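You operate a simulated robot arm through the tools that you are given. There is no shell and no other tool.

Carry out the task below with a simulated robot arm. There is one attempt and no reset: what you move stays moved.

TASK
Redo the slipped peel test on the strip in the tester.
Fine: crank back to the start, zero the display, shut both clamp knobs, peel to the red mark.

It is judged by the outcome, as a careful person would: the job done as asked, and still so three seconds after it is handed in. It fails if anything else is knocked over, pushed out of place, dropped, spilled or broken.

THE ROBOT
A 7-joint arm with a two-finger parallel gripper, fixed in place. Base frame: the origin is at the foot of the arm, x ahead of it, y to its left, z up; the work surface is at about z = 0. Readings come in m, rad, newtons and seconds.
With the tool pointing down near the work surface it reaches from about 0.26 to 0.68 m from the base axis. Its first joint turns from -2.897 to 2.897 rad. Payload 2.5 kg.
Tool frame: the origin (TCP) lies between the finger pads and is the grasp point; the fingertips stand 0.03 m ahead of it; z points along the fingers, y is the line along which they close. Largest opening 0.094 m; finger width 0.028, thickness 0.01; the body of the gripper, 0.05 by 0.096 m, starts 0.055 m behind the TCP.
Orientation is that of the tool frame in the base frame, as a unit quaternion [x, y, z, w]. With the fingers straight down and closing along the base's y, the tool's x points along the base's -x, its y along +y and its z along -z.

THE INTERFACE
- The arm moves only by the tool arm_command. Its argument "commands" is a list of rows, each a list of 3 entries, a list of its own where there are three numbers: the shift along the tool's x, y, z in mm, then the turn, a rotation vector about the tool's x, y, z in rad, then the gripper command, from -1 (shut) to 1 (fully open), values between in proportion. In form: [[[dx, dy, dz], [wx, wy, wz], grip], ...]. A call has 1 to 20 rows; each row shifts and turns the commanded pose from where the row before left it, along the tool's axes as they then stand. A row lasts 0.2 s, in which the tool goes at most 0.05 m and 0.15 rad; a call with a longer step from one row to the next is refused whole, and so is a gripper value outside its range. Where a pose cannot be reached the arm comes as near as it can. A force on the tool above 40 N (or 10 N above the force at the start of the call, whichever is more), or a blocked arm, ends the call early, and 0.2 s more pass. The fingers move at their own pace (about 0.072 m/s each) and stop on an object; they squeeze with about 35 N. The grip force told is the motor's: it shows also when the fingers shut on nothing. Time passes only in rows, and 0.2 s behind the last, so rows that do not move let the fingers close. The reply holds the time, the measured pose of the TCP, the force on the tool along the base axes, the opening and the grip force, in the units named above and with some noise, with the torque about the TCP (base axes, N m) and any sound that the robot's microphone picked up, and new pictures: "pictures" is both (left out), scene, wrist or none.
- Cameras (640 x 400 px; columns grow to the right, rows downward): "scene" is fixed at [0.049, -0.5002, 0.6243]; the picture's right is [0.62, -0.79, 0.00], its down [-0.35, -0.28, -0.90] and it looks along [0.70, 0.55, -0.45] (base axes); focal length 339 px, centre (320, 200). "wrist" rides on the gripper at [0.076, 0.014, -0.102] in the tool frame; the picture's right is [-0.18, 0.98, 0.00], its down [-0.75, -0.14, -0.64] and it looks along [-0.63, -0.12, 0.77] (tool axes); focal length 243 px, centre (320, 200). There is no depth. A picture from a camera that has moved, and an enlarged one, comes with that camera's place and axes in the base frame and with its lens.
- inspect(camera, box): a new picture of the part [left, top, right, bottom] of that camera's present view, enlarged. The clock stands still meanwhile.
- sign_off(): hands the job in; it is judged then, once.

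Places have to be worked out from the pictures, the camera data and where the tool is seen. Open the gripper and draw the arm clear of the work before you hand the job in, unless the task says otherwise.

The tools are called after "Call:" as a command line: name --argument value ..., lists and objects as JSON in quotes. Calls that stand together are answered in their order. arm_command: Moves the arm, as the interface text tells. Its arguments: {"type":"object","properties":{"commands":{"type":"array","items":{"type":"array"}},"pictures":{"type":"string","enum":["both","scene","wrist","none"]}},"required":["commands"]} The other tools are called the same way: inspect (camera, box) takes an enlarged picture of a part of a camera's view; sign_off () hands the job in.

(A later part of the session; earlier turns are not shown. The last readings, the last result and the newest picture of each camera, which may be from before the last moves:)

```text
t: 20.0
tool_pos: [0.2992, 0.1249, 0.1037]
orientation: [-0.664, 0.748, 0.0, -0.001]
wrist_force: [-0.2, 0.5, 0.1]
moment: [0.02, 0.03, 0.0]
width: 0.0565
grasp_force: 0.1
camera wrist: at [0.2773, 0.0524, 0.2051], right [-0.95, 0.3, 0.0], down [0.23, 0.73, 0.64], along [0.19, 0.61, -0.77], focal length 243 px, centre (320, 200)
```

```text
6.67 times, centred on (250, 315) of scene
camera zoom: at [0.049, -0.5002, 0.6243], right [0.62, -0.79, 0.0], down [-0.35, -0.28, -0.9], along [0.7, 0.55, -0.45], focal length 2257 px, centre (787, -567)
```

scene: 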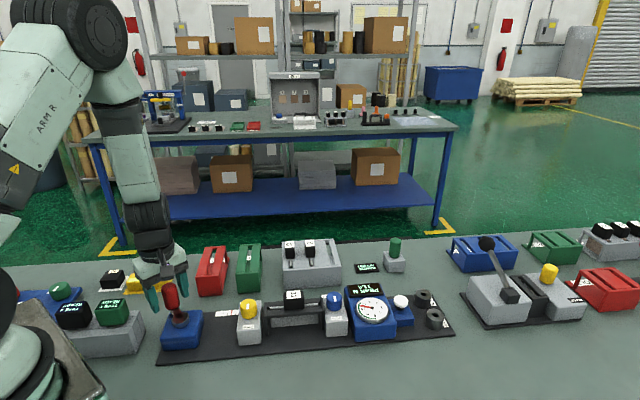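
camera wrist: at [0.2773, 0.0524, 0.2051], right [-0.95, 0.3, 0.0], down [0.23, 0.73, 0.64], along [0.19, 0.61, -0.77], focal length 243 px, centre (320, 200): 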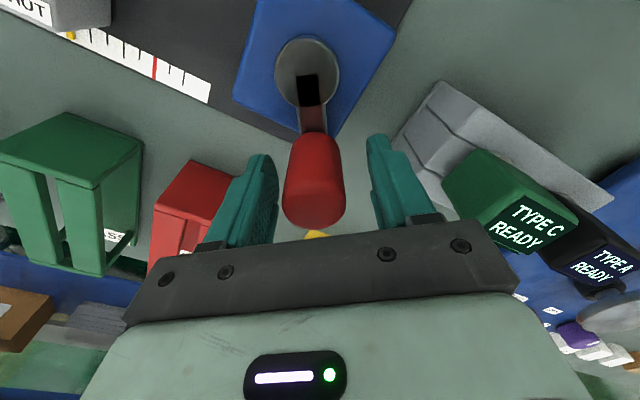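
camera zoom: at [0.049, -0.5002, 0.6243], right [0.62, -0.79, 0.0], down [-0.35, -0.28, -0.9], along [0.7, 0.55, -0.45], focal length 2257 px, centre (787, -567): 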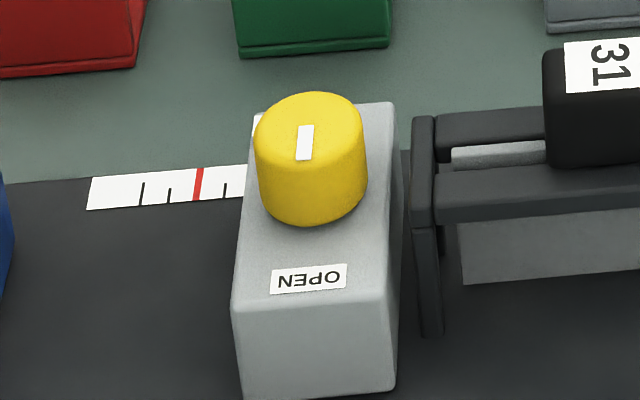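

Confirmed: about 9° clockwise moved the carriage about 2 mm back, so roughly 80 mm per turn and about 36° more to reach the start. I align the fingers across the tangential direction, close to a loose cage, and turn clockwise a little.

Call:
arm_command --commands '[[[1.9, -3.8, 0], [0, 0, 0.108], 0.2], [[0, 0, 0], [0, 0, 0], -0.266], [[0, 0, 0], [0, 0, 0], -0.266], [[0.21, -4.19, 0], [0, 0, 0.1], -0.266], [[0.21, -4.19, 0], [0, 0, 0.1], -0.266], [[0, 0, 0], [0, 0, 0], -0.266]]' --pictures "wrist"

Call:
inspect --camera "wrist" --box '[0, 0, 220, 110]'

Call:
inspect --camera "scene" --box '[220, 285, 280, 345]'

```text
t: 21.4
tool_pos: [0.31, 0.1217, 0.1014]
orientation: [-0.54, 0.842, 0.0, 0.0]
wrist_force: [-0.5, 1.1, -0.3]
moment: [0.02, -0.05, 0.0]
width: 0.0347
grasp_force: 0.5
camera wrist: at [0.2672, 0.0593, 0.2041], right [-0.82, 0.58, 0.0], down [0.44, 0.63, 0.64], along [0.37, 0.52, -0.77], focal length 243 px, centre (320, 200)
```

wrist: 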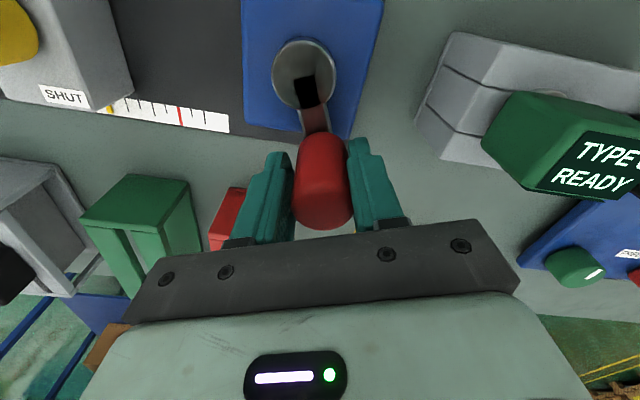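

```text
2.91 times, centred on (110, 55) of wrist
camera zoom: at [0.2672, 0.0593, 0.2041], right [-0.82, 0.58, 0.0], down [0.44, 0.63, 0.64], along [0.37, 0.52, -0.77], focal length 706 px, centre (931, 622)
```

zoom: 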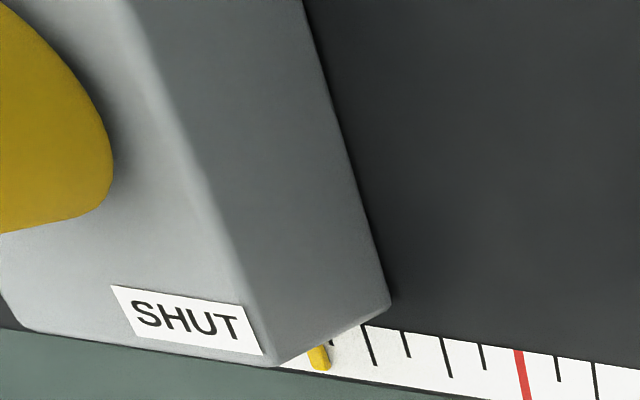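

```text
6.67 times, centred on (250, 315) of scene
camera zoom: at [0.049, -0.5002, 0.6243], right [0.62, -0.79, 0.0], down [-0.35, -0.28, -0.9], along [0.7, 0.55, -0.45], focal length 2257 px, centre (787, -567)
```

zoom: 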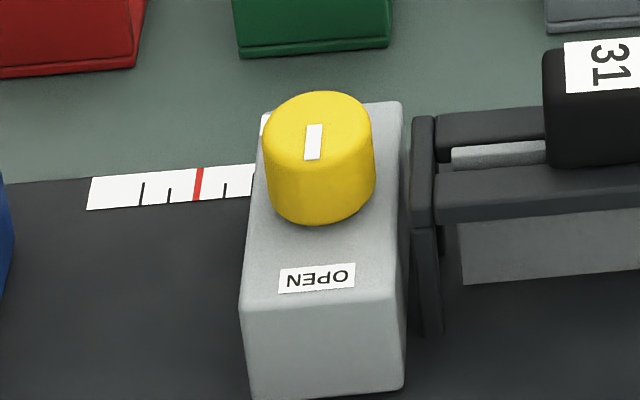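

The cage works with almost no force: the label moved another 2.7 mm back for about 0.2 rad. I continue clockwise 0.25 rad and look again.

Call:
arm_command --commands '[[[0.16, -3.6, 0], [0, 0, 0.085], -0.266], [[0.16, -3.6, 0], [0, 0, 0.085], -0.266], [[0.16, -3.6, 0], [0, 0, 0.085], -0.266], [[0, 0, 0], [0, 0, 0], -0.266]]' --pictures "wrist"

Call:
inspect --camera "wrist" --box '[0, 40, 220, 150]'

Call:
inspect --camera "scene" --box '[220, 285, 280, 345]'

```text
t: 22.4
tool_pos: [0.3205, 0.1149, 0.1013]
orientation: [-0.429, 0.903, 0.0, -0.001]
wrist_force: [-1.1, 1.4, 3.9]
moment: [0.02, 0.04, -0.07]
width: 0.0354
grasp_force: 0.3
camera wrist: at [0.2621, 0.0655, 0.2034], right [-0.65, 0.76, 0.0], down [0.59, 0.5, 0.64], along [0.49, 0.41, -0.77], focal length 243 px, centre (320, 200)
```

wrist: 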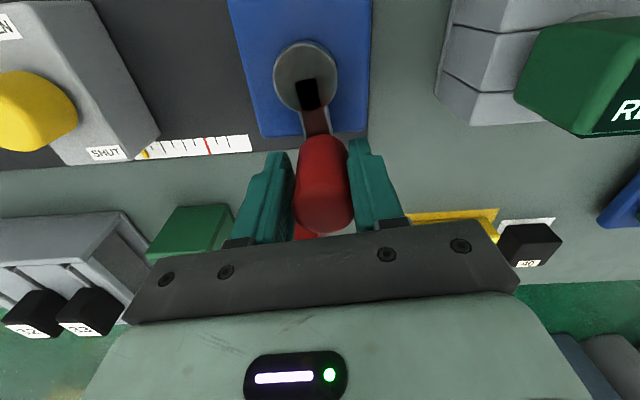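

```text
2.91 times, centred on (110, 95) of wrist
camera zoom: at [0.2621, 0.0655, 0.2034], right [-0.65, 0.76, 0.0], down [0.59, 0.5, 0.64], along [0.49, 0.41, -0.77], focal length 706 px, centre (931, 506)
```

zoom: 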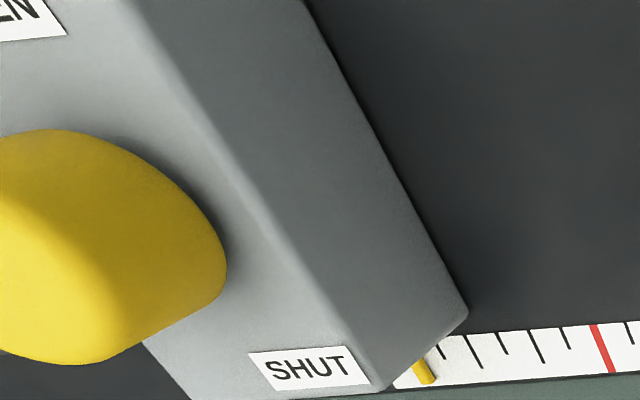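

```text
6.67 times, centred on (250, 315) of scene
camera zoom: at [0.049, -0.5002, 0.6243], right [0.62, -0.79, 0.0], down [-0.35, -0.28, -0.9], along [0.7, 0.55, -0.45], focal length 2257 px, centre (787, -567)
```

zoom: 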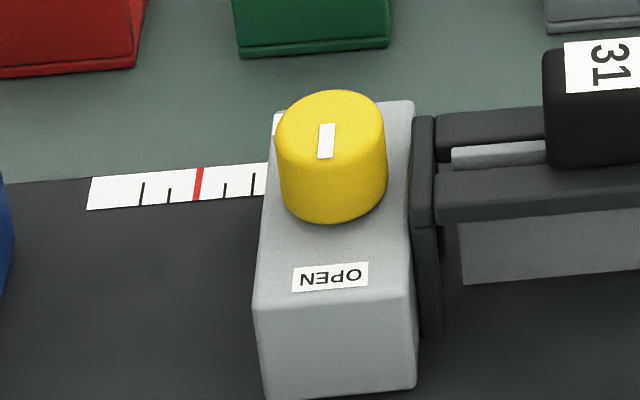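

The label is now 9 mm back in total, and the pointer is still a few mm short of the first tick. I continue clockwise 0.15 rad.

Call:
arm_command --commands '[[[0.1, -2.1, 0], [0, 0, 0.05], -0.266], [[0.1, -2.1, 0], [0, 0, 0.05], -0.266], [[0.1, -2.1, 0], [0, 0, 0.05], -0.266], [[0, 0, 0], [0, 0, 0], -0.266]]' --pictures "wrist"

Call:
inspect --camera "wrist" --box '[60, 80, 260, 180]'

Call:
inspect --camera "scene" --box '[220, 285, 280, 345]'

```text
t: 23.4
tool_pos: [0.3251, 0.1093, 0.103]
orientation: [-0.36, 0.933, 0.0, -0.001]
wrist_force: [-0.3, 1.3, -0.5]
moment: [-0.03, -0.04, -0.01]
width: 0.0355
grasp_force: 0.8
camera wrist: at [0.2591, 0.0703, 0.2051], right [-0.52, 0.85, 0.0], down [0.65, 0.4, 0.64], along [0.55, 0.34, -0.77], focal length 243 px, centre (320, 200)
```

wrist: 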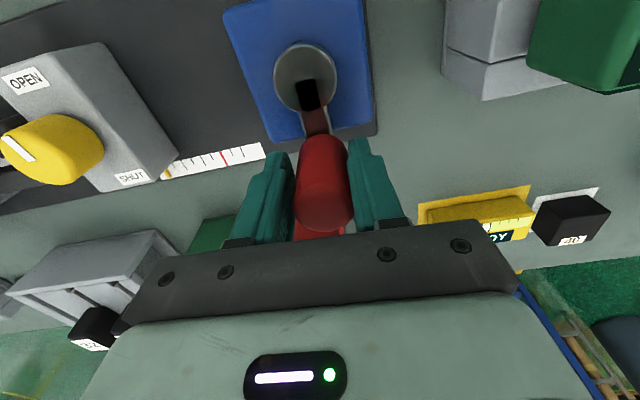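

```text
3.20 times, centred on (160, 130) of wrist
camera zoom: at [0.2591, 0.0703, 0.2051], right [-0.52, 0.85, 0.0], down [0.65, 0.4, 0.64], along [0.55, 0.34, -0.77], focal length 776 px, centre (832, 424)
```

zoom: 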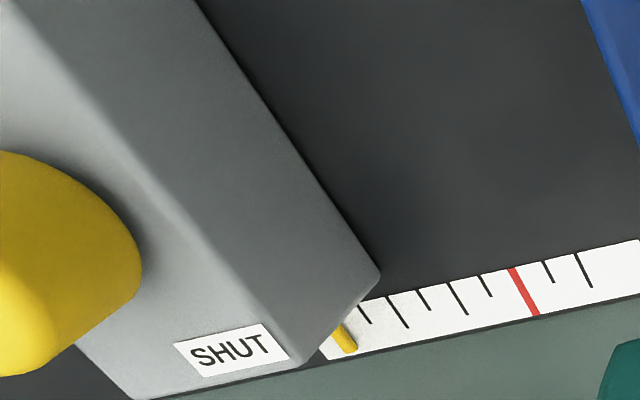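

```text
6.67 times, centred on (250, 315) of scene
camera zoom: at [0.049, -0.5002, 0.6243], right [0.62, -0.79, 0.0], down [-0.35, -0.28, -0.9], along [0.7, 0.55, -0.45], focal length 2257 px, centre (787, -567)
```

zoom: 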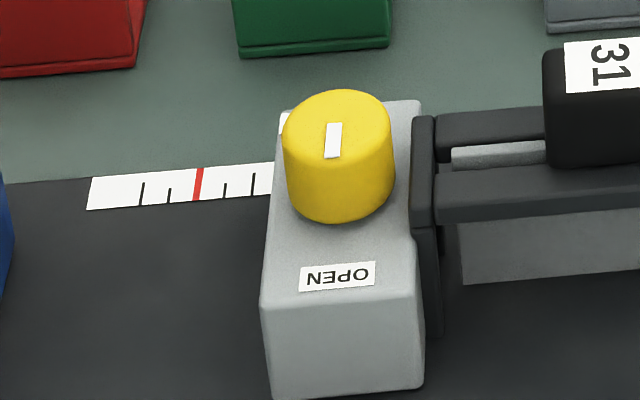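

The pointer now appears within 1–2 mm of the first (zero) tick, still with no resistance. I creep on clockwise in small steps to find the stop.

Call:
arm_command --commands '[[[0.02, -1.26, 0], [0, 0, 0.03], -0.266], [[0.02, -1.26, 0], [0, 0, 0.03], -0.266], [[0, 0, 0], [0, 0, 0], -0.266]]' --pictures "none"

Call:
inspect --camera "scene" --box '[220, 285, 280, 345]'

Call:
inspect --camera "wrist" --box '[60, 80, 260, 180]'

```text
t: 24.2
tool_pos: [0.3245, 0.1093, 0.1043]
orientation: [-0.334, 0.943, 0.0, -0.001]
wrist_force: [-4.4, 5.3, -4.3]
moment: [-0.1, -0.1, 0.06]
width: 0.0385
grasp_force: 3.7
```

```text
6.67 times, centred on (250, 315) of scene
camera zoom: at [0.049, -0.5002, 0.6243], right [0.62, -0.79, 0.0], down [-0.35, -0.28, -0.9], along [0.7, 0.55, -0.45], focal length 2257 px, centre (787, -567)
```

zoom: 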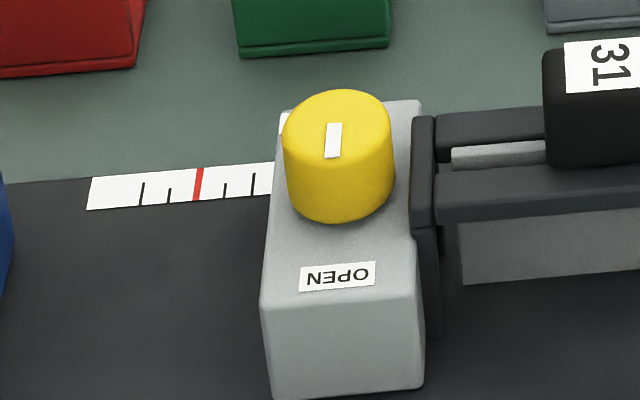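

```text
3.20 times, centred on (160, 130) of wrist
camera zoom: at [0.2581, 0.0729, 0.2055], right [-0.47, 0.88, 0.0], down [0.68, 0.36, 0.64], along [0.56, 0.3, -0.77], focal length 776 px, centre (832, 424)
```

zoom: 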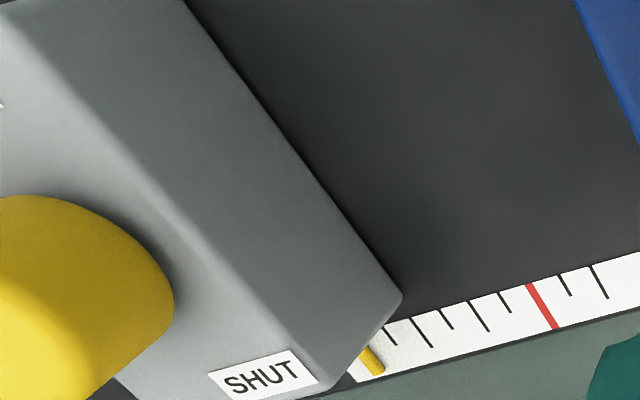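

The carriage did not move in the last step and the handle pushed the fingers apart, so this looks like the start stop. I press a little more to be sure it is a hard stop.

Call:
arm_command --commands '[[[0, -2, 0], [0, 0, 0], -1], [[0, -1, 0], [0, 0, 0], -1], [[0, 0, 0], [0, 0, 0], -1]]' --pictures "none"

Call:
inspect --camera "scene" --box '[220, 285, 280, 345]'

Call:
inspect --camera "scene" --box '[340, 270, 420, 330]'

```text
t: 24.7
tool_pos: [0.3236, 0.1116, 0.1036]
orientation: [-0.339, 0.941, 0.003, -0.003]
wrist_force: [-5.0, 2.6, 1.0]
moment: [-0.42, -1.03, 0.32]
width: 0.0316
grasp_force: 45.0
stopped in row 2: the force on the tool passed its limit at 45 N (the readings are from after the stop); the commanded pose is now the measured one
```

```text
6.67 times, centred on (250, 315) of scene
camera zoom: at [0.049, -0.5002, 0.6243], right [0.62, -0.79, 0.0], down [-0.35, -0.28, -0.9], along [0.7, 0.55, -0.45], focal length 2257 px, centre (787, -567)
```

zoom: 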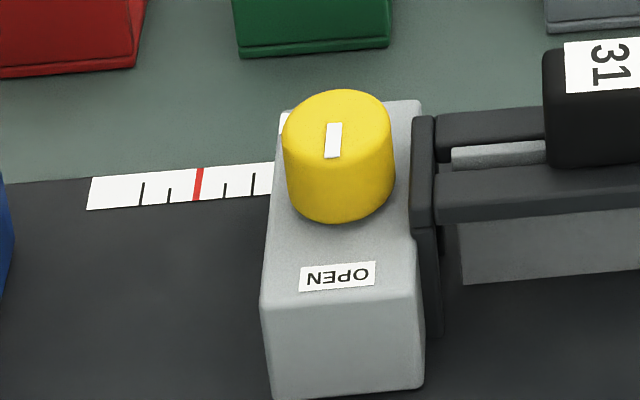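

```text
6.67 times, centred on (380, 300) of scene
camera zoom: at [0.049, -0.5002, 0.6243], right [0.62, -0.79, 0.0], down [-0.35, -0.28, -0.9], along [0.7, 0.55, -0.45], focal length 2257 px, centre (-80, -467)
```

zoom: 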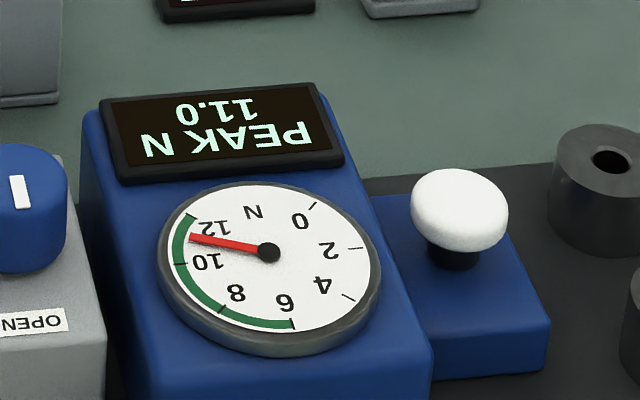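

It is a hard stop: 45 N with no movement and the pointer at the zero tick, so the carriage is at the start. I open, lift clear of the handle, and check that the crank has stayed put.

Call:
arm_command --commands '[[[0, 0, 0], [0, 0, 0], 0.1], [[0, 0, 0], [0, 0, 0], 0.1], [[0, 0, 0], [0, 0, 0], 0.1], [[0, 0, -30], [0, 0, 0], 0.1], [[0, 0, -45], [0, 0, 0], 0.1], [[0, 0, -45], [0, 0, 0], 0.1], [[0, 0, -30], [0, 0, 0], 0.1], [[0, 0, 0], [0, 0, 0], 0.1]]' --pictures "both"

Call:
inspect --camera "wrist" --box '[130, 40, 290, 140]'

Call:
inspect --camera "scene" --box '[220, 285, 280, 345]'

```text
t: 26.5
tool_pos: [0.3273, 0.1124, 0.2525]
orientation: [-0.337, 0.941, 0.003, -0.003]
wrist_force: [0.3, 0.1, 0.2]
moment: [0.02, -0.02, -0.06]
width: 0.0518
grasp_force: 0.0
camera wrist: at [0.2597, 0.0762, 0.3553], right [-0.48, 0.88, 0.01], down [0.68, 0.37, 0.64], along [0.56, 0.31, -0.77], focal length 243 px, centre (320, 200)
```

scene: 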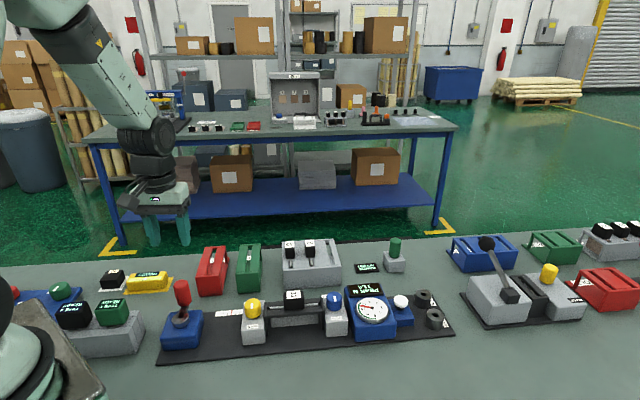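
wrist: 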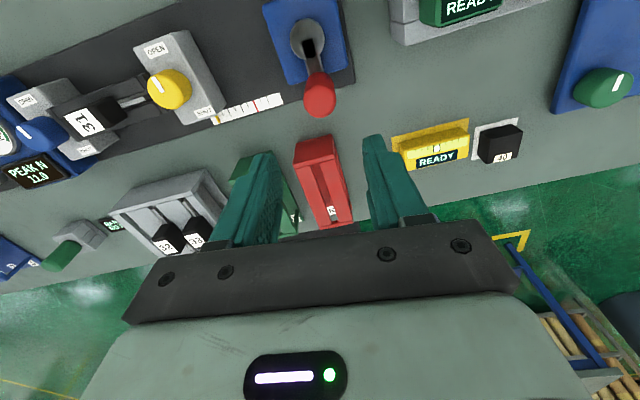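

```text
4.00 times, centred on (210, 90) of wrist
camera zoom: at [0.2597, 0.0762, 0.3553], right [-0.48, 0.88, 0.01], down [0.68, 0.37, 0.64], along [0.56, 0.31, -0.77], focal length 970 px, centre (760, 640)
```

zoom: 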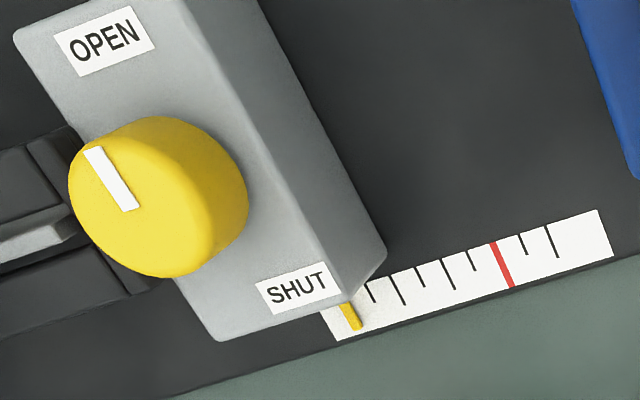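

```text
6.67 times, centred on (250, 315) of scene
camera zoom: at [0.049, -0.5002, 0.6243], right [0.62, -0.79, 0.0], down [-0.35, -0.28, -0.9], along [0.7, 0.55, -0.45], focal length 2257 px, centre (787, -567)
```

zoom: 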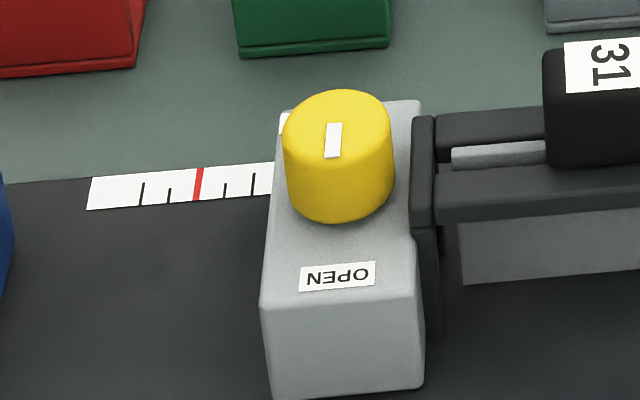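

The pointer rests on the zero tick and the crank stayed. Next is the ZERO button, at about (0.650, -0.272) with its top near z 0.056. I travel there at height, turn the tool to the radial heading, and shut the fingers.

Call:
arm_command --commands '[[[3.25, -47.8, 0], [0, 0, 0], 0.1], [[3.25, -47.8, 0], [0, 0, 0], 0.1], [[3.25, -47.8, 0], [0, 0, 0], 0.1], [[3.25, -47.8, 0], [0, 0, 0], 0.1], [[3.25, -47.8, 0], [0, 0, 0], 0.1], [[3.25, -47.8, 0], [0, 0, 0], 0.1], [[3.25, -47.8, 0], [0, 0, 0], 0.1], [[3.25, -47.8, 0], [0, 0, 0], 0.1], [[0, 0, 0], [0, 0, 0.136], -1], [[0, 0, 0], [0, 0, 0.136], -1], [[0, 0, 0], [0, 0, 0.136], -1], [[0, 0, 0], [0, 0, 0.136], -1], [[0, 0, 0], [0, 0, 0.136], -1], [[0, 0, 0], [0, 0, 0.136], -1], [[0, 0, 0], [0, 0, 0.136], -1], [[0, 0, 0], [0, 0, 0.136], -1], [[0, 0, 0], [0, 0, 0], -1]]' --pictures "both"

```text
t: 30.1
tool_pos: [0.5486, -0.2006, 0.2506]
orientation: [0.199, 0.98, 0.001, -0.004]
wrist_force: [-0.3, 0.1, 0.2]
moment: [-0.04, 0.01, -0.01]
width: 0.0
grasp_force: 33.1
camera wrist: at [0.4847, -0.1576, 0.3534], right [0.55, 0.83, 0.0], down [0.64, -0.43, 0.64], along [0.53, -0.35, -0.77], focal length 243 px, centre (320, 200)
```

scene: 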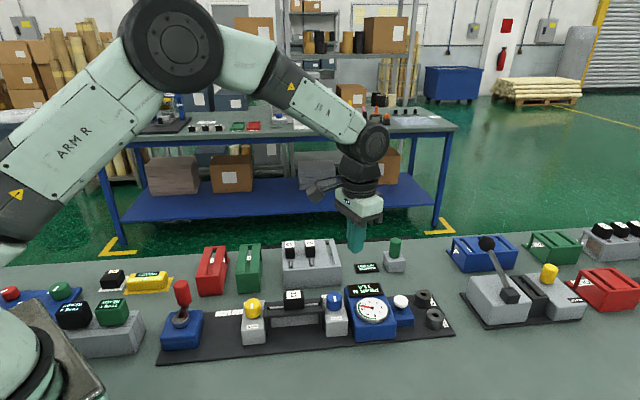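
wrist: 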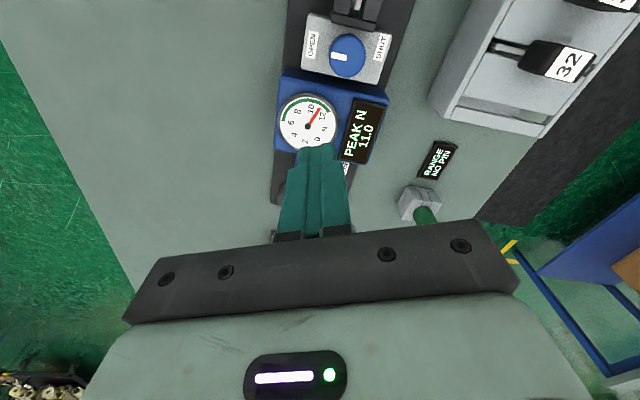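

The heading is good. I tilt the tool about 25° outward to gain reach and bring the closed tips to about 4 cm above the button.

Call:
arm_command --commands '[[[0, 0, 0], [0, -0.145, 0], -1], [[0, 0, 0], [0, -0.145, 0], -1], [[0, 0, 0], [0, -0.146, 0], -1], [[-11.7, -6.5, 39.5], [0, 0, 0], -1], [[-11.7, -6.5, 39.5], [0, 0, 0], -1], [[-11.7, -6.5, 39.5], [0, 0, 0], -1], [[-11.7, -6.5, 39.5], [0, 0, 0], -1], [[0, 0, 0], [0, 0, 0], -1], [[0, 0, 0], [0, 0, 0], -1]]' --pictures "both"

Call:
inspect --camera "scene" --box '[340, 240, 460, 330]'

Call:
inspect --camera "wrist" --box '[240, 60, 420, 240]'

```text
t: 32.1
tool_pos: [0.6365, -0.2689, 0.1234]
orientation: [0.193, 0.958, -0.042, 0.209]
wrist_force: [0.0, -0.6, 0.0]
moment: [0.04, -0.02, 0.05]
width: 0.0002
grasp_force: 32.9
camera wrist: at [0.5398, -0.2112, 0.1844], right [0.54, 0.84, 0.08], down [0.33, -0.29, 0.9], along [0.78, -0.46, -0.43], focal length 243 px, centre (320, 200)
```

scene: 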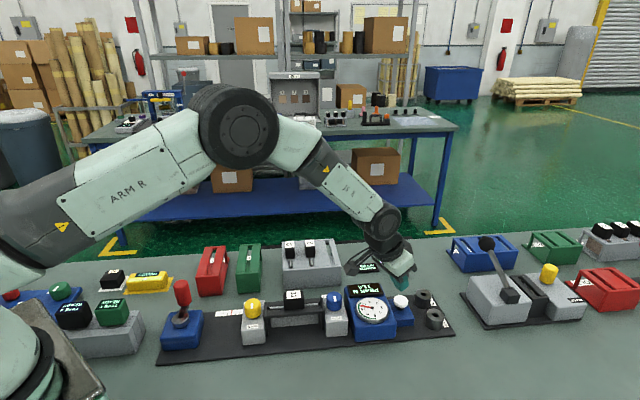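
wrist: 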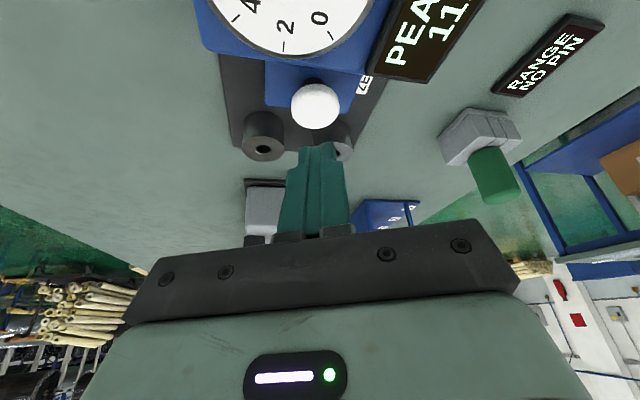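

```text
4.44 times, centred on (400, 285) of scene
camera zoom: at [0.049, -0.5002, 0.6243], right [0.62, -0.79, 0.0], down [-0.35, -0.28, -0.9], along [0.7, 0.55, -0.45], focal length 1505 px, centre (-36, -178)
```

zoom: 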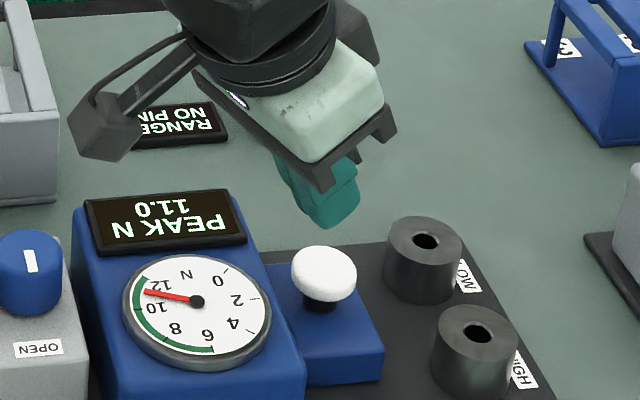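

```text
2.22 times, centred on (330, 150) of wrist
camera zoom: at [0.5398, -0.2112, 0.1844], right [0.54, 0.84, 0.08], down [0.33, -0.29, 0.9], along [0.78, -0.46, -0.43], focal length 539 px, centre (298, 311)
```

zoom: 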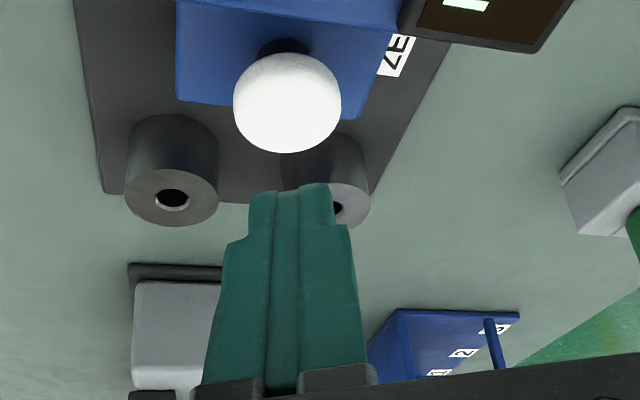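

The tips are at about (0.648, -0.274, 0.096), right above the button at (0.649, -0.273). I lower vertically in small steps until contact.

Call:
arm_command --commands '[[[4.15, 0, 9.1], [0, 0, 0], -1], [[4.15, 0, 9.1], [0, 0, 0], -1], [[4.15, 0, 9.1], [0, 0, 0], -1], [[1.66, 0, 3.64], [0, 0, 0], -1], [[0, 0, 0], [0, 0, 0], -1]]' --pictures "wrist"

Call:
inspect --camera "scene" --box '[340, 240, 460, 330]'

```text
t: 33.3
tool_pos: [0.6376, -0.2668, 0.0918]
orientation: [0.195, 0.958, -0.042, 0.208]
wrist_force: [-0.3, -0.1, 0.7]
moment: [-0.01, -0.01, 0.03]
width: 0.0
grasp_force: 32.6
camera wrist: at [0.5406, -0.2097, 0.1521], right [0.54, 0.84, 0.08], down [0.33, -0.29, 0.9], along [0.78, -0.46, -0.43], focal length 243 px, centre (320, 200)
```

wrist: 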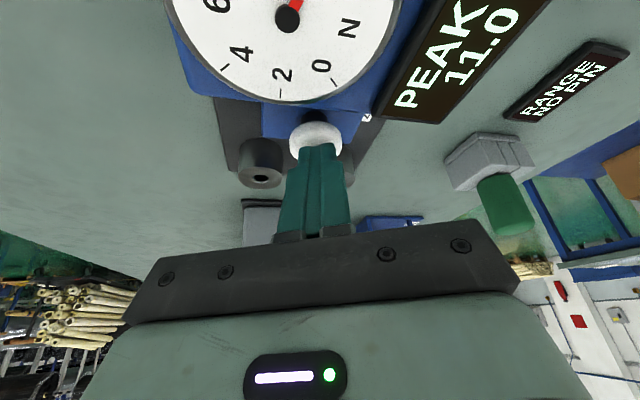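

```text
4.44 times, centred on (400, 285) of scene
camera zoom: at [0.049, -0.5002, 0.6243], right [0.62, -0.79, 0.0], down [-0.35, -0.28, -0.9], along [0.7, 0.55, -0.45], focal length 1505 px, centre (-36, -178)
```

zoom: 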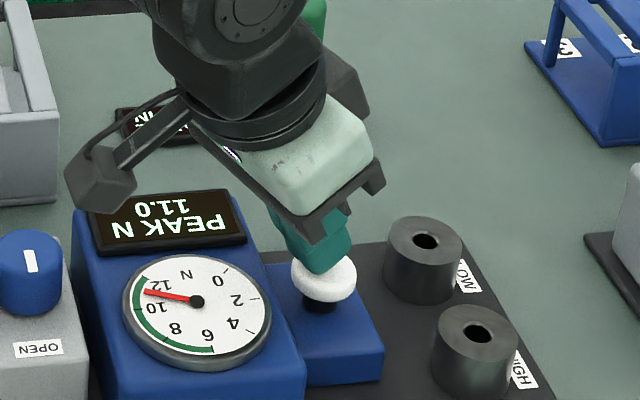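

Tips are now just above the cap. I press down in 2 mm steps, then hold briefly.

Call:
arm_command --commands '[[[0.83, 0, 1.82], [0, 0, 0], -1], [[0.83, 0, 1.82], [0, 0, 0], -1], [[0.83, 0, 1.82], [0, 0, 0], -1], [[0.83, 0, 1.82], [0, 0, 0], -1], [[0, 0, 0], [0, 0, 0], -1]]' --pictures "wrist"

Call:
inspect --camera "scene" --box '[340, 240, 460, 330]'

```text
t: 34.5
tool_pos: [0.6373, -0.2692, 0.0856]
orientation: [0.194, 0.958, -0.042, 0.209]
wrist_force: [0.3, 0.0, 2.1]
moment: [-0.02, -0.01, 0.02]
width: 0.0002
grasp_force: 33.3
camera wrist: at [0.5401, -0.2105, 0.1464], right [0.54, 0.84, 0.08], down [0.33, -0.29, 0.9], along [0.78, -0.46, -0.43], focal length 243 px, centre (320, 200)
```

wrist: 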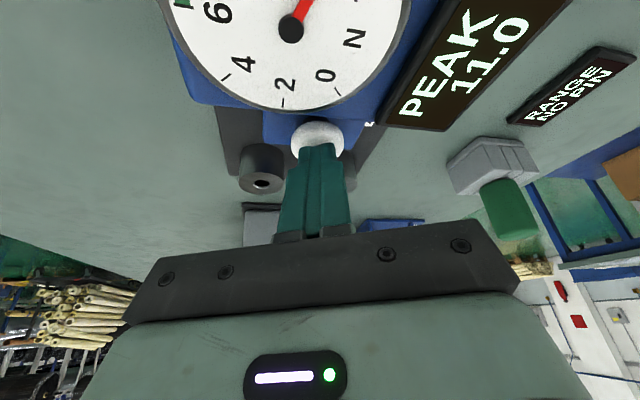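

```text
4.44 times, centred on (400, 285) of scene
camera zoom: at [0.049, -0.5002, 0.6243], right [0.62, -0.79, 0.0], down [-0.35, -0.28, -0.9], along [0.7, 0.55, -0.45], focal length 1505 px, centre (-36, -178)
```

zoom: 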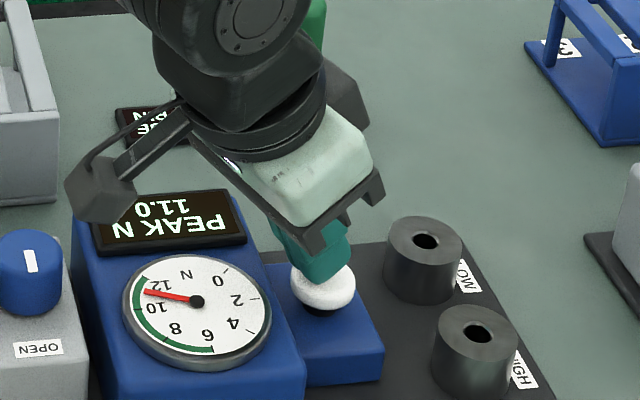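

The cap is starting to go down (2 N) but the display still shows 11.0. I press further.

Call:
arm_command --commands '[[[0.83, 0, 1.82], [0, 0, 0], -1], [[0.83, 0, 1.82], [0, 0, 0], -1], [[0.83, 0, 1.82], [0, 0, 0], -1], [[0, 0, 0], [0, 0, 0], -1], [[0, 0, 0], [0, 0, 0], -1]]' --pictures "wrist"

Call:
inspect --camera "scene" --box '[340, 240, 460, 330]'

```text
t: 35.7
tool_pos: [0.637, -0.2687, 0.0791]
orientation: [0.194, 0.958, -0.043, 0.209]
wrist_force: [0.4, -0.8, 4.3]
moment: [-0.03, -0.01, 0.04]
width: 0.0001
grasp_force: 33.2
heard: click
camera wrist: at [0.5398, -0.2105, 0.1398], right [0.54, 0.84, 0.08], down [0.33, -0.29, 0.9], along [0.78, -0.46, -0.43], focal length 243 px, centre (320, 200)
```

wrist: 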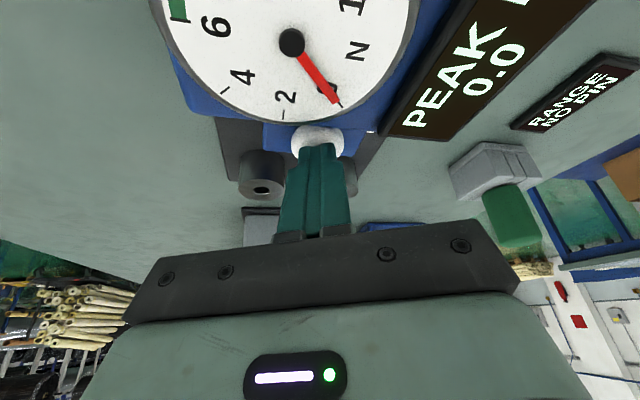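

```text
4.44 times, centred on (400, 285) of scene
camera zoom: at [0.049, -0.5002, 0.6243], right [0.62, -0.79, 0.0], down [-0.35, -0.28, -0.9], along [0.7, 0.55, -0.45], focal length 1505 px, centre (-36, -178)
```

zoom: 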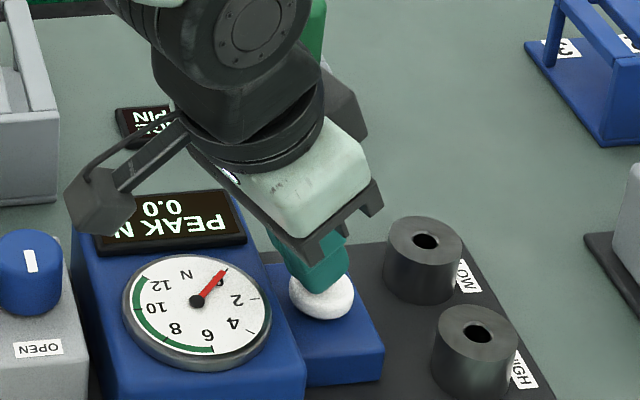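

The display clicked to 0.0 and the needle is at 0. I lift straight off the button, level the tool, and move above the blue clamp knob, estimated at (0.530, -0.159) with its top near z 0.085.

Call:
arm_command --commands '[[[-4.15, 0, -9.1], [0, 0, 0], -1], [[-8.3, 0, -18.2], [0, 0, 0], -1], [[-8.3, 0, -18.2], [0, 0, 0], -1], [[-8.3, 0, -18.2], [0, 0, 0], -1], [[-8.3, 0, -18.2], [0, 0, 0], -1], [[-8.3, 0, -18.2], [0, 0, 0], -1], [[-8.3, 0, -18.2], [0, 0, 0], -1], [[0, 0, 0], [0, 0.145, 0], -1], [[0, 0, 0], [0, 0.145, 0], -1], [[0, 0, 0], [0, 0.146, 0], -1], [[35.3, 14.9, 0], [0, 0, 0], 0.3], [[35.3, 14.9, 0], [0, 0, 0], 0.3], [[35.3, 14.9, 0], [0, 0, 0], 0.3], [[35.3, 14.9, 0], [0, 0, 0], 0.3], [[0, 0, 0], [0, 0, 0], 0.3]]' --pictures "wrist"

Call:
inspect --camera "scene" --box '[340, 270, 420, 330]'

```text
t: 38.9
tool_pos: [0.532, -0.1595, 0.2092]
orientation: [0.2, 0.98, 0.001, -0.002]
wrist_force: [0.5, 0.3, -0.5]
moment: [-0.02, -0.01, -0.01]
width: 0.0612
grasp_force: 0.0
camera wrist: at [0.468, -0.1148, 0.3114], right [0.55, 0.83, 0.0], down [0.64, -0.43, 0.64], along [0.53, -0.35, -0.77], focal length 243 px, centre (320, 200)
```

wrist: 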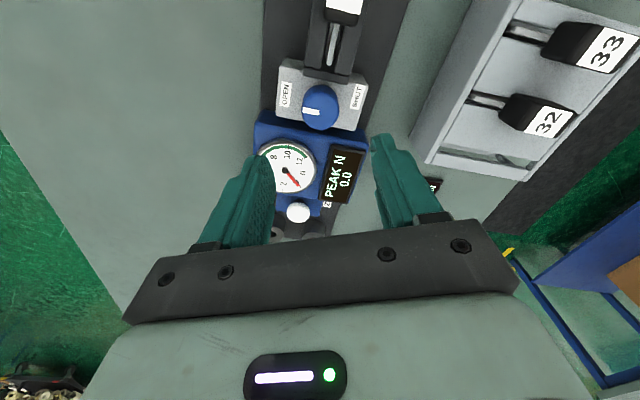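

```text
6.67 times, centred on (380, 300) of scene
camera zoom: at [0.049, -0.5002, 0.6243], right [0.62, -0.79, 0.0], down [-0.35, -0.28, -0.9], along [0.7, 0.55, -0.45], focal length 2257 px, centre (-80, -467)
```

zoom: 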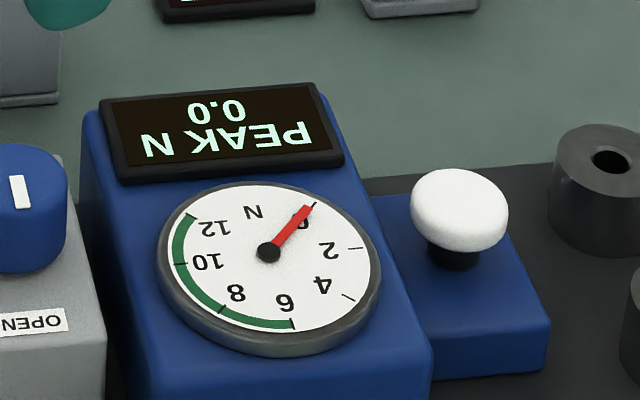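

The display holds 0.0 and the button sprang back. I enlarge the blue knob and its surroundings to judge clearances and the SHUT direction.

Call:
inspect --camera "wrist" --box '[250, 40, 400, 160]'

Call:
inspect --camera "scene" --box '[300, 275, 360, 345]'

```text
3.33 times, centred on (325, 100) of wrist
camera zoom: at [0.468, -0.1148, 0.3114], right [0.55, 0.83, 0.0], down [0.64, -0.43, 0.64], along [0.53, -0.35, -0.77], focal length 809 px, centre (303, 533)
```

zoom: 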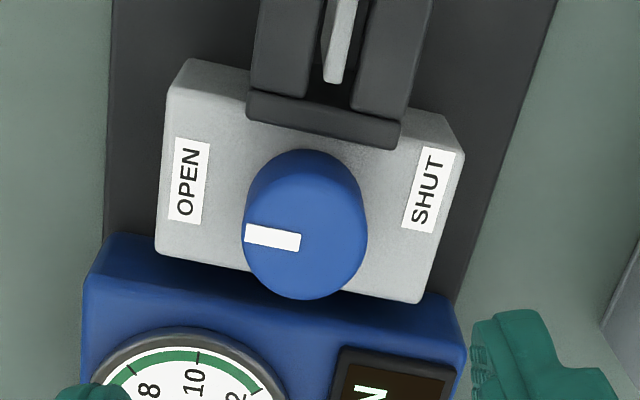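

```text
5.71 times, centred on (330, 310) of scene
camera zoom: at [0.049, -0.5002, 0.6243], right [0.62, -0.79, 0.0], down [-0.35, -0.28, -0.9], along [0.7, 0.55, -0.45], focal length 1935 px, centre (263, -429)
```

zoom: 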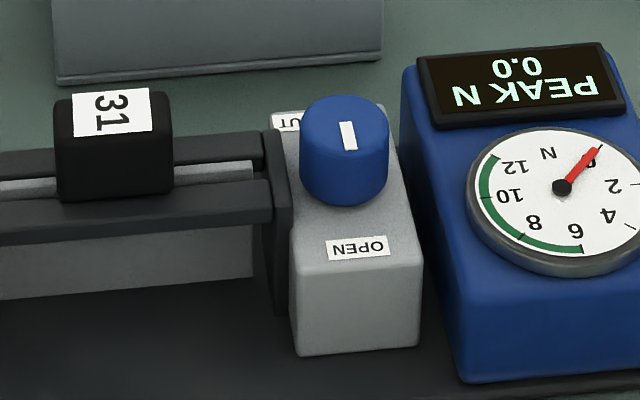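

Clearances look fine if the tips stay above z of about 0.064: the block top is about 0.052, the frame end about 0.060, and the dial box is lower. SHUT lies about 165° clockwise from OPEN. I refine the knob axis to (0.537, -0.160), and turn the tool at height to the starting grip heading.

Call:
arm_command --commands '[[[-4.9, 2.0, 0], [0, 0, -0.147], 0.3], [[0, 0, 0], [0, 0, -0.147], 0.3], [[0, 0, 0], [0, 0, -0.147], 0.3], [[0, 0, 0], [0, 0, -0.147], 0.3], [[0, 0, 0], [0, 0, -0.147], 0.3], [[0, 0, 0], [0, 0, -0.147], 0.3], [[0, 0, 0], [0, 0, -0.147], 0.3], [[0, 0, 0], [0, 0, -0.147], 0.3], [[0, 0, 0], [0, 0, -0.147], 0.3], [[0, 0, 0], [0, 0, -0.147], 0.3], [[0, 0, 0], [0, 0, -0.147], 0.3], [[0, 0, 0], [0, 0, -0.147], 0.3], [[0, 0, 0], [0, 0, -0.147], 0.3], [[0, 0, 0], [0, 0, -0.147], 0.3], [[0, 0, 0], [0, 0, -0.147], 0.3], [[0, 0, 0], [0, 0, -0.147], 0.3], [[0, 0, 40], [0, 0, 0], 0.3], [[0, 0, 20], [0, 0, 0], 0.3], [[0, 0, 0], [0, 0, 0], 0.3], [[0, 0, 0], [0, 0, 0], 0.3]]' --pictures "both"

Call:
inspect --camera "wrist" --box '[200, 60, 440, 240]'

Call:
inspect --camera "scene" --box '[290, 250, 390, 330]'

```text
t: 43.1
tool_pos: [0.5338, -0.16, 0.1525]
orientation: [0.828, -0.561, -0.004, 0.001]
wrist_force: [0.5, 0.6, -0.6]
moment: [-0.03, 0.0, -0.01]
width: 0.0612
grasp_force: 0.1
camera wrist: at [0.5503, -0.2343, 0.2529], right [-0.98, -0.19, 0.01], down [-0.14, 0.75, 0.65], along [-0.13, 0.63, -0.76], focal length 243 px, centre (320, 200)
```

scene: 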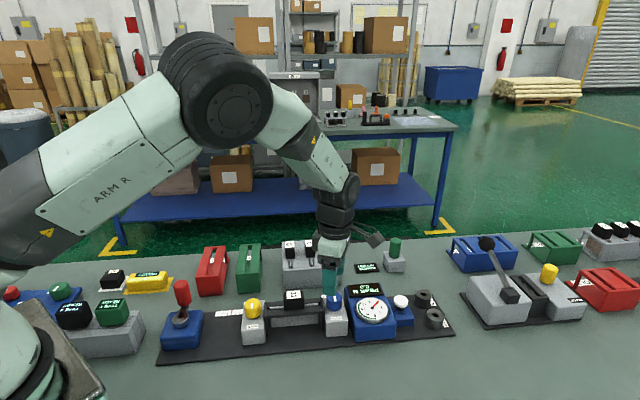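
wrist: 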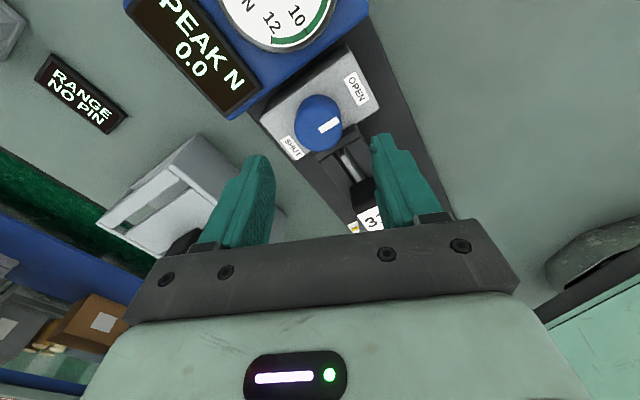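

```text
2.22 times, centred on (320, 150) of wrist
camera zoom: at [0.5503, -0.2343, 0.2529], right [-0.98, -0.19, 0.01], down [-0.14, 0.75, 0.65], along [-0.13, 0.63, -0.76], focal length 539 px, centre (320, 311)
```

zoom: 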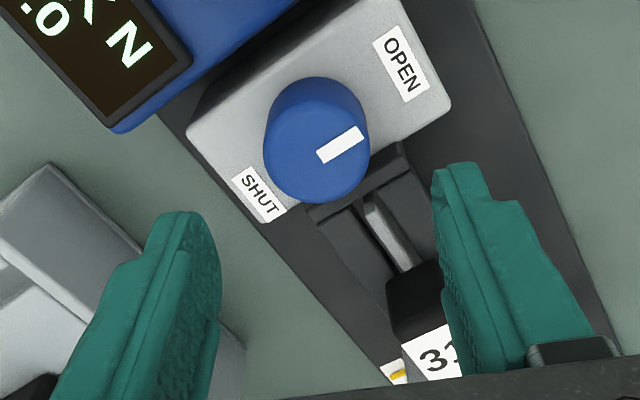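

```text
5.00 times, centred on (340, 290) of scene
camera zoom: at [0.049, -0.5002, 0.6243], right [0.62, -0.79, 0.0], down [-0.35, -0.28, -0.9], along [0.7, 0.55, -0.45], focal length 1693 px, centre (220, -250)
```

zoom: 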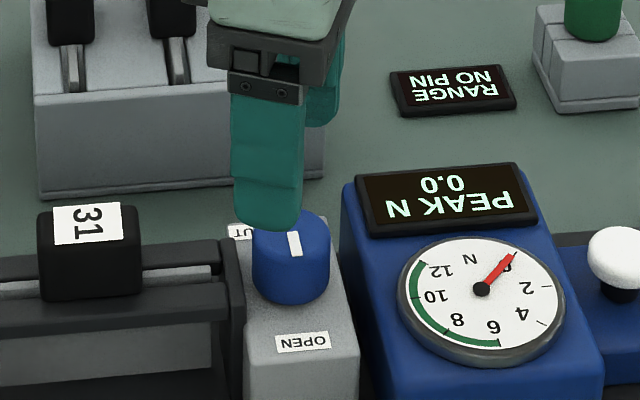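

Knob axis confirmed near (0.537, -0.1605). I shift 3 mm, descend to TCP z of about 0.096 (tips 0.066), and check before closing.

Call:
arm_command --commands '[[[1.7, -2.8, 0], [0, 0, 0], 0.3], [[0, 0, 20], [0, 0, 0], 0.3], [[0, 0, 20], [0, 0, 0], 0.3], [[0, 0, 10], [0, 0, 0], 0.3], [[0, 0, 6], [0, 0, 0], 0.3], [[0, 0, 0], [0, 0, 0], 0.3]]' --pictures "both"

Call:
inspect --camera "wrist" --box '[200, 60, 440, 240]'

Call:
inspect --camera "scene" --box '[290, 250, 390, 330]'

```text
t: 44.5
tool_pos: [0.5399, -0.156, 0.0964]
orientation: [0.828, -0.561, -0.001, 0.001]
wrist_force: [-3.5, 1.3, 24.6]
moment: [0.07, 0.96, -0.16]
width: 0.0627
grasp_force: 1.2
camera wrist: at [0.5556, -0.2325, 0.1978], right [-0.98, -0.19, 0.0], down [-0.15, 0.75, 0.64], along [-0.13, 0.63, -0.76], focal length 243 px, centre (320, 200)
```

scene: 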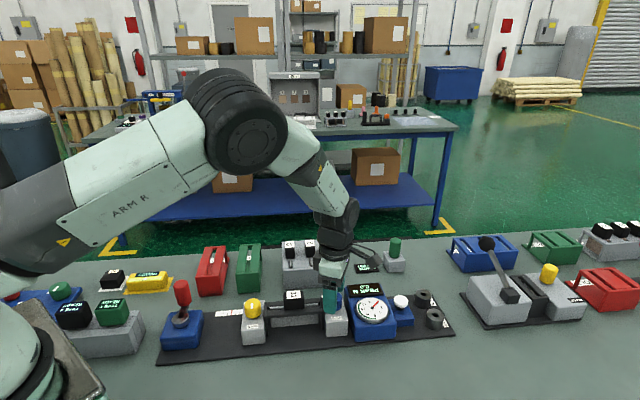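
wrist: 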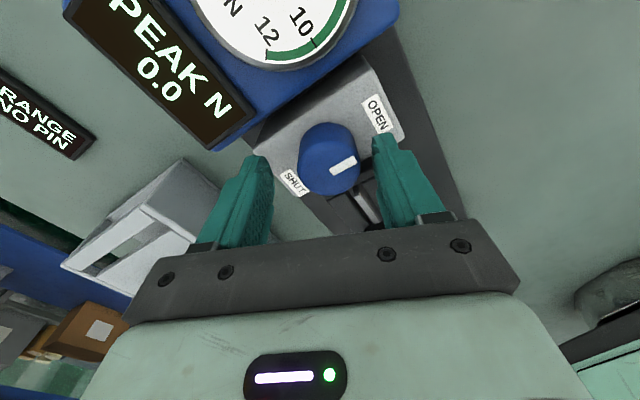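

```text
2.22 times, centred on (320, 150) of wrist
camera zoom: at [0.5556, -0.2325, 0.1978], right [-0.98, -0.19, 0.0], down [-0.15, 0.75, 0.64], along [-0.13, 0.63, -0.76], focal length 539 px, centre (320, 311)
```

zoom: 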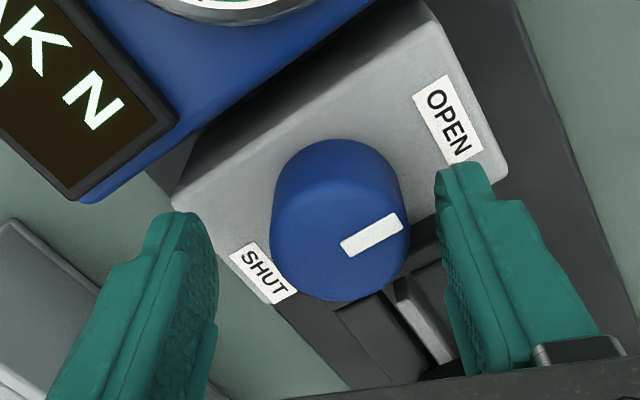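

```text
5.00 times, centred on (340, 290) of scene
camera zoom: at [0.049, -0.5002, 0.6243], right [0.62, -0.79, 0.0], down [-0.35, -0.28, -0.9], along [0.7, 0.55, -0.45], focal length 1693 px, centre (220, -250)
```

zoom: 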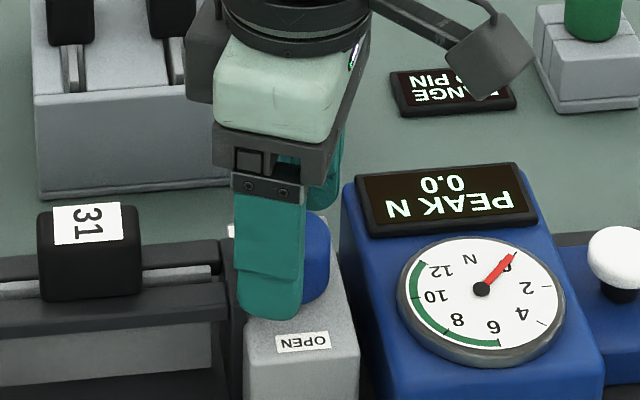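

A fingertip is resting on the frame's end plate (24 N), which tops out nearer z 0.066. I raise 6 mm right away and recheck the position.

Call:
arm_command --commands '[[[0, 0, -3], [0, 0, 0], 0.3], [[0, 0, -3], [0, 0, 0], 0.3], [[0, 0, 0], [0, 0, 0], 0.3]]' --pictures "wrist"

Call:
inspect --camera "wrist" --box '[200, 60, 440, 240]'

Call:
inspect --camera "scene" --box '[225, 275, 345, 350]'

```text
t: 45.3
tool_pos: [0.5395, -0.1578, 0.0987]
orientation: [0.828, -0.56, -0.003, 0.001]
wrist_force: [0.1, -0.2, -0.1]
moment: [0.01, 0.03, -0.02]
width: 0.0611
grasp_force: 0.0
camera wrist: at [0.5546, -0.2333, 0.201], right [-0.98, -0.19, 0.01], down [-0.14, 0.75, 0.65], along [-0.13, 0.63, -0.76], focal length 243 px, centre (320, 200)
```

wrist: 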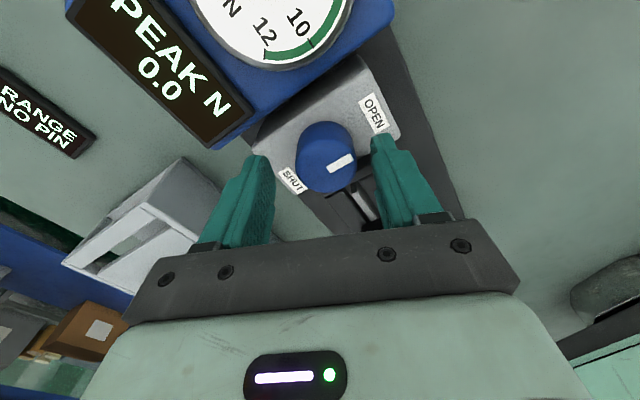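

```text
2.22 times, centred on (320, 150) of wrist
camera zoom: at [0.5546, -0.2333, 0.201], right [-0.98, -0.19, 0.01], down [-0.14, 0.75, 0.65], along [-0.13, 0.63, -0.76], focal length 539 px, centre (320, 311)
```

zoom: 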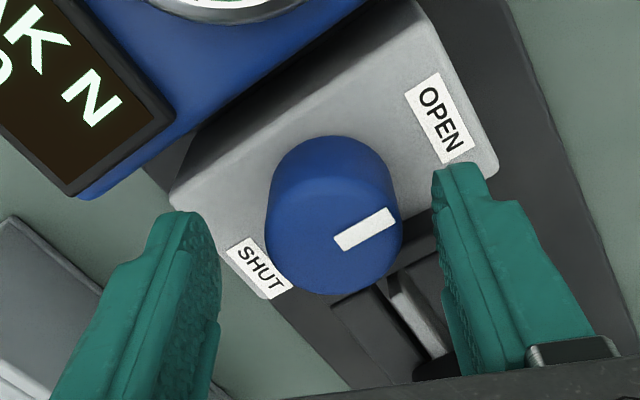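

```text
5.33 times, centred on (285, 312) of scene
camera zoom: at [0.049, -0.5002, 0.6243], right [0.62, -0.79, 0.0], down [-0.35, -0.28, -0.9], along [0.7, 0.55, -0.45], focal length 1806 px, centre (507, -400)
```

zoom: 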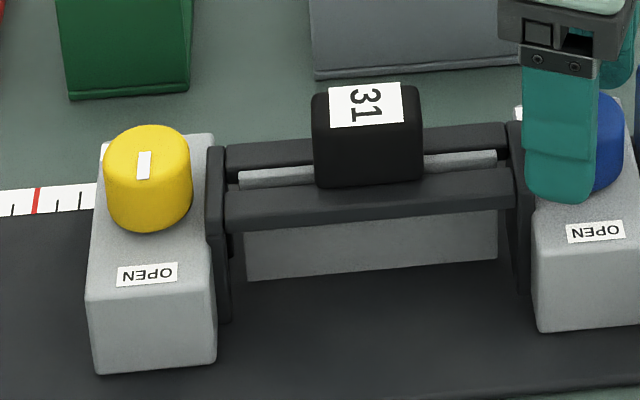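

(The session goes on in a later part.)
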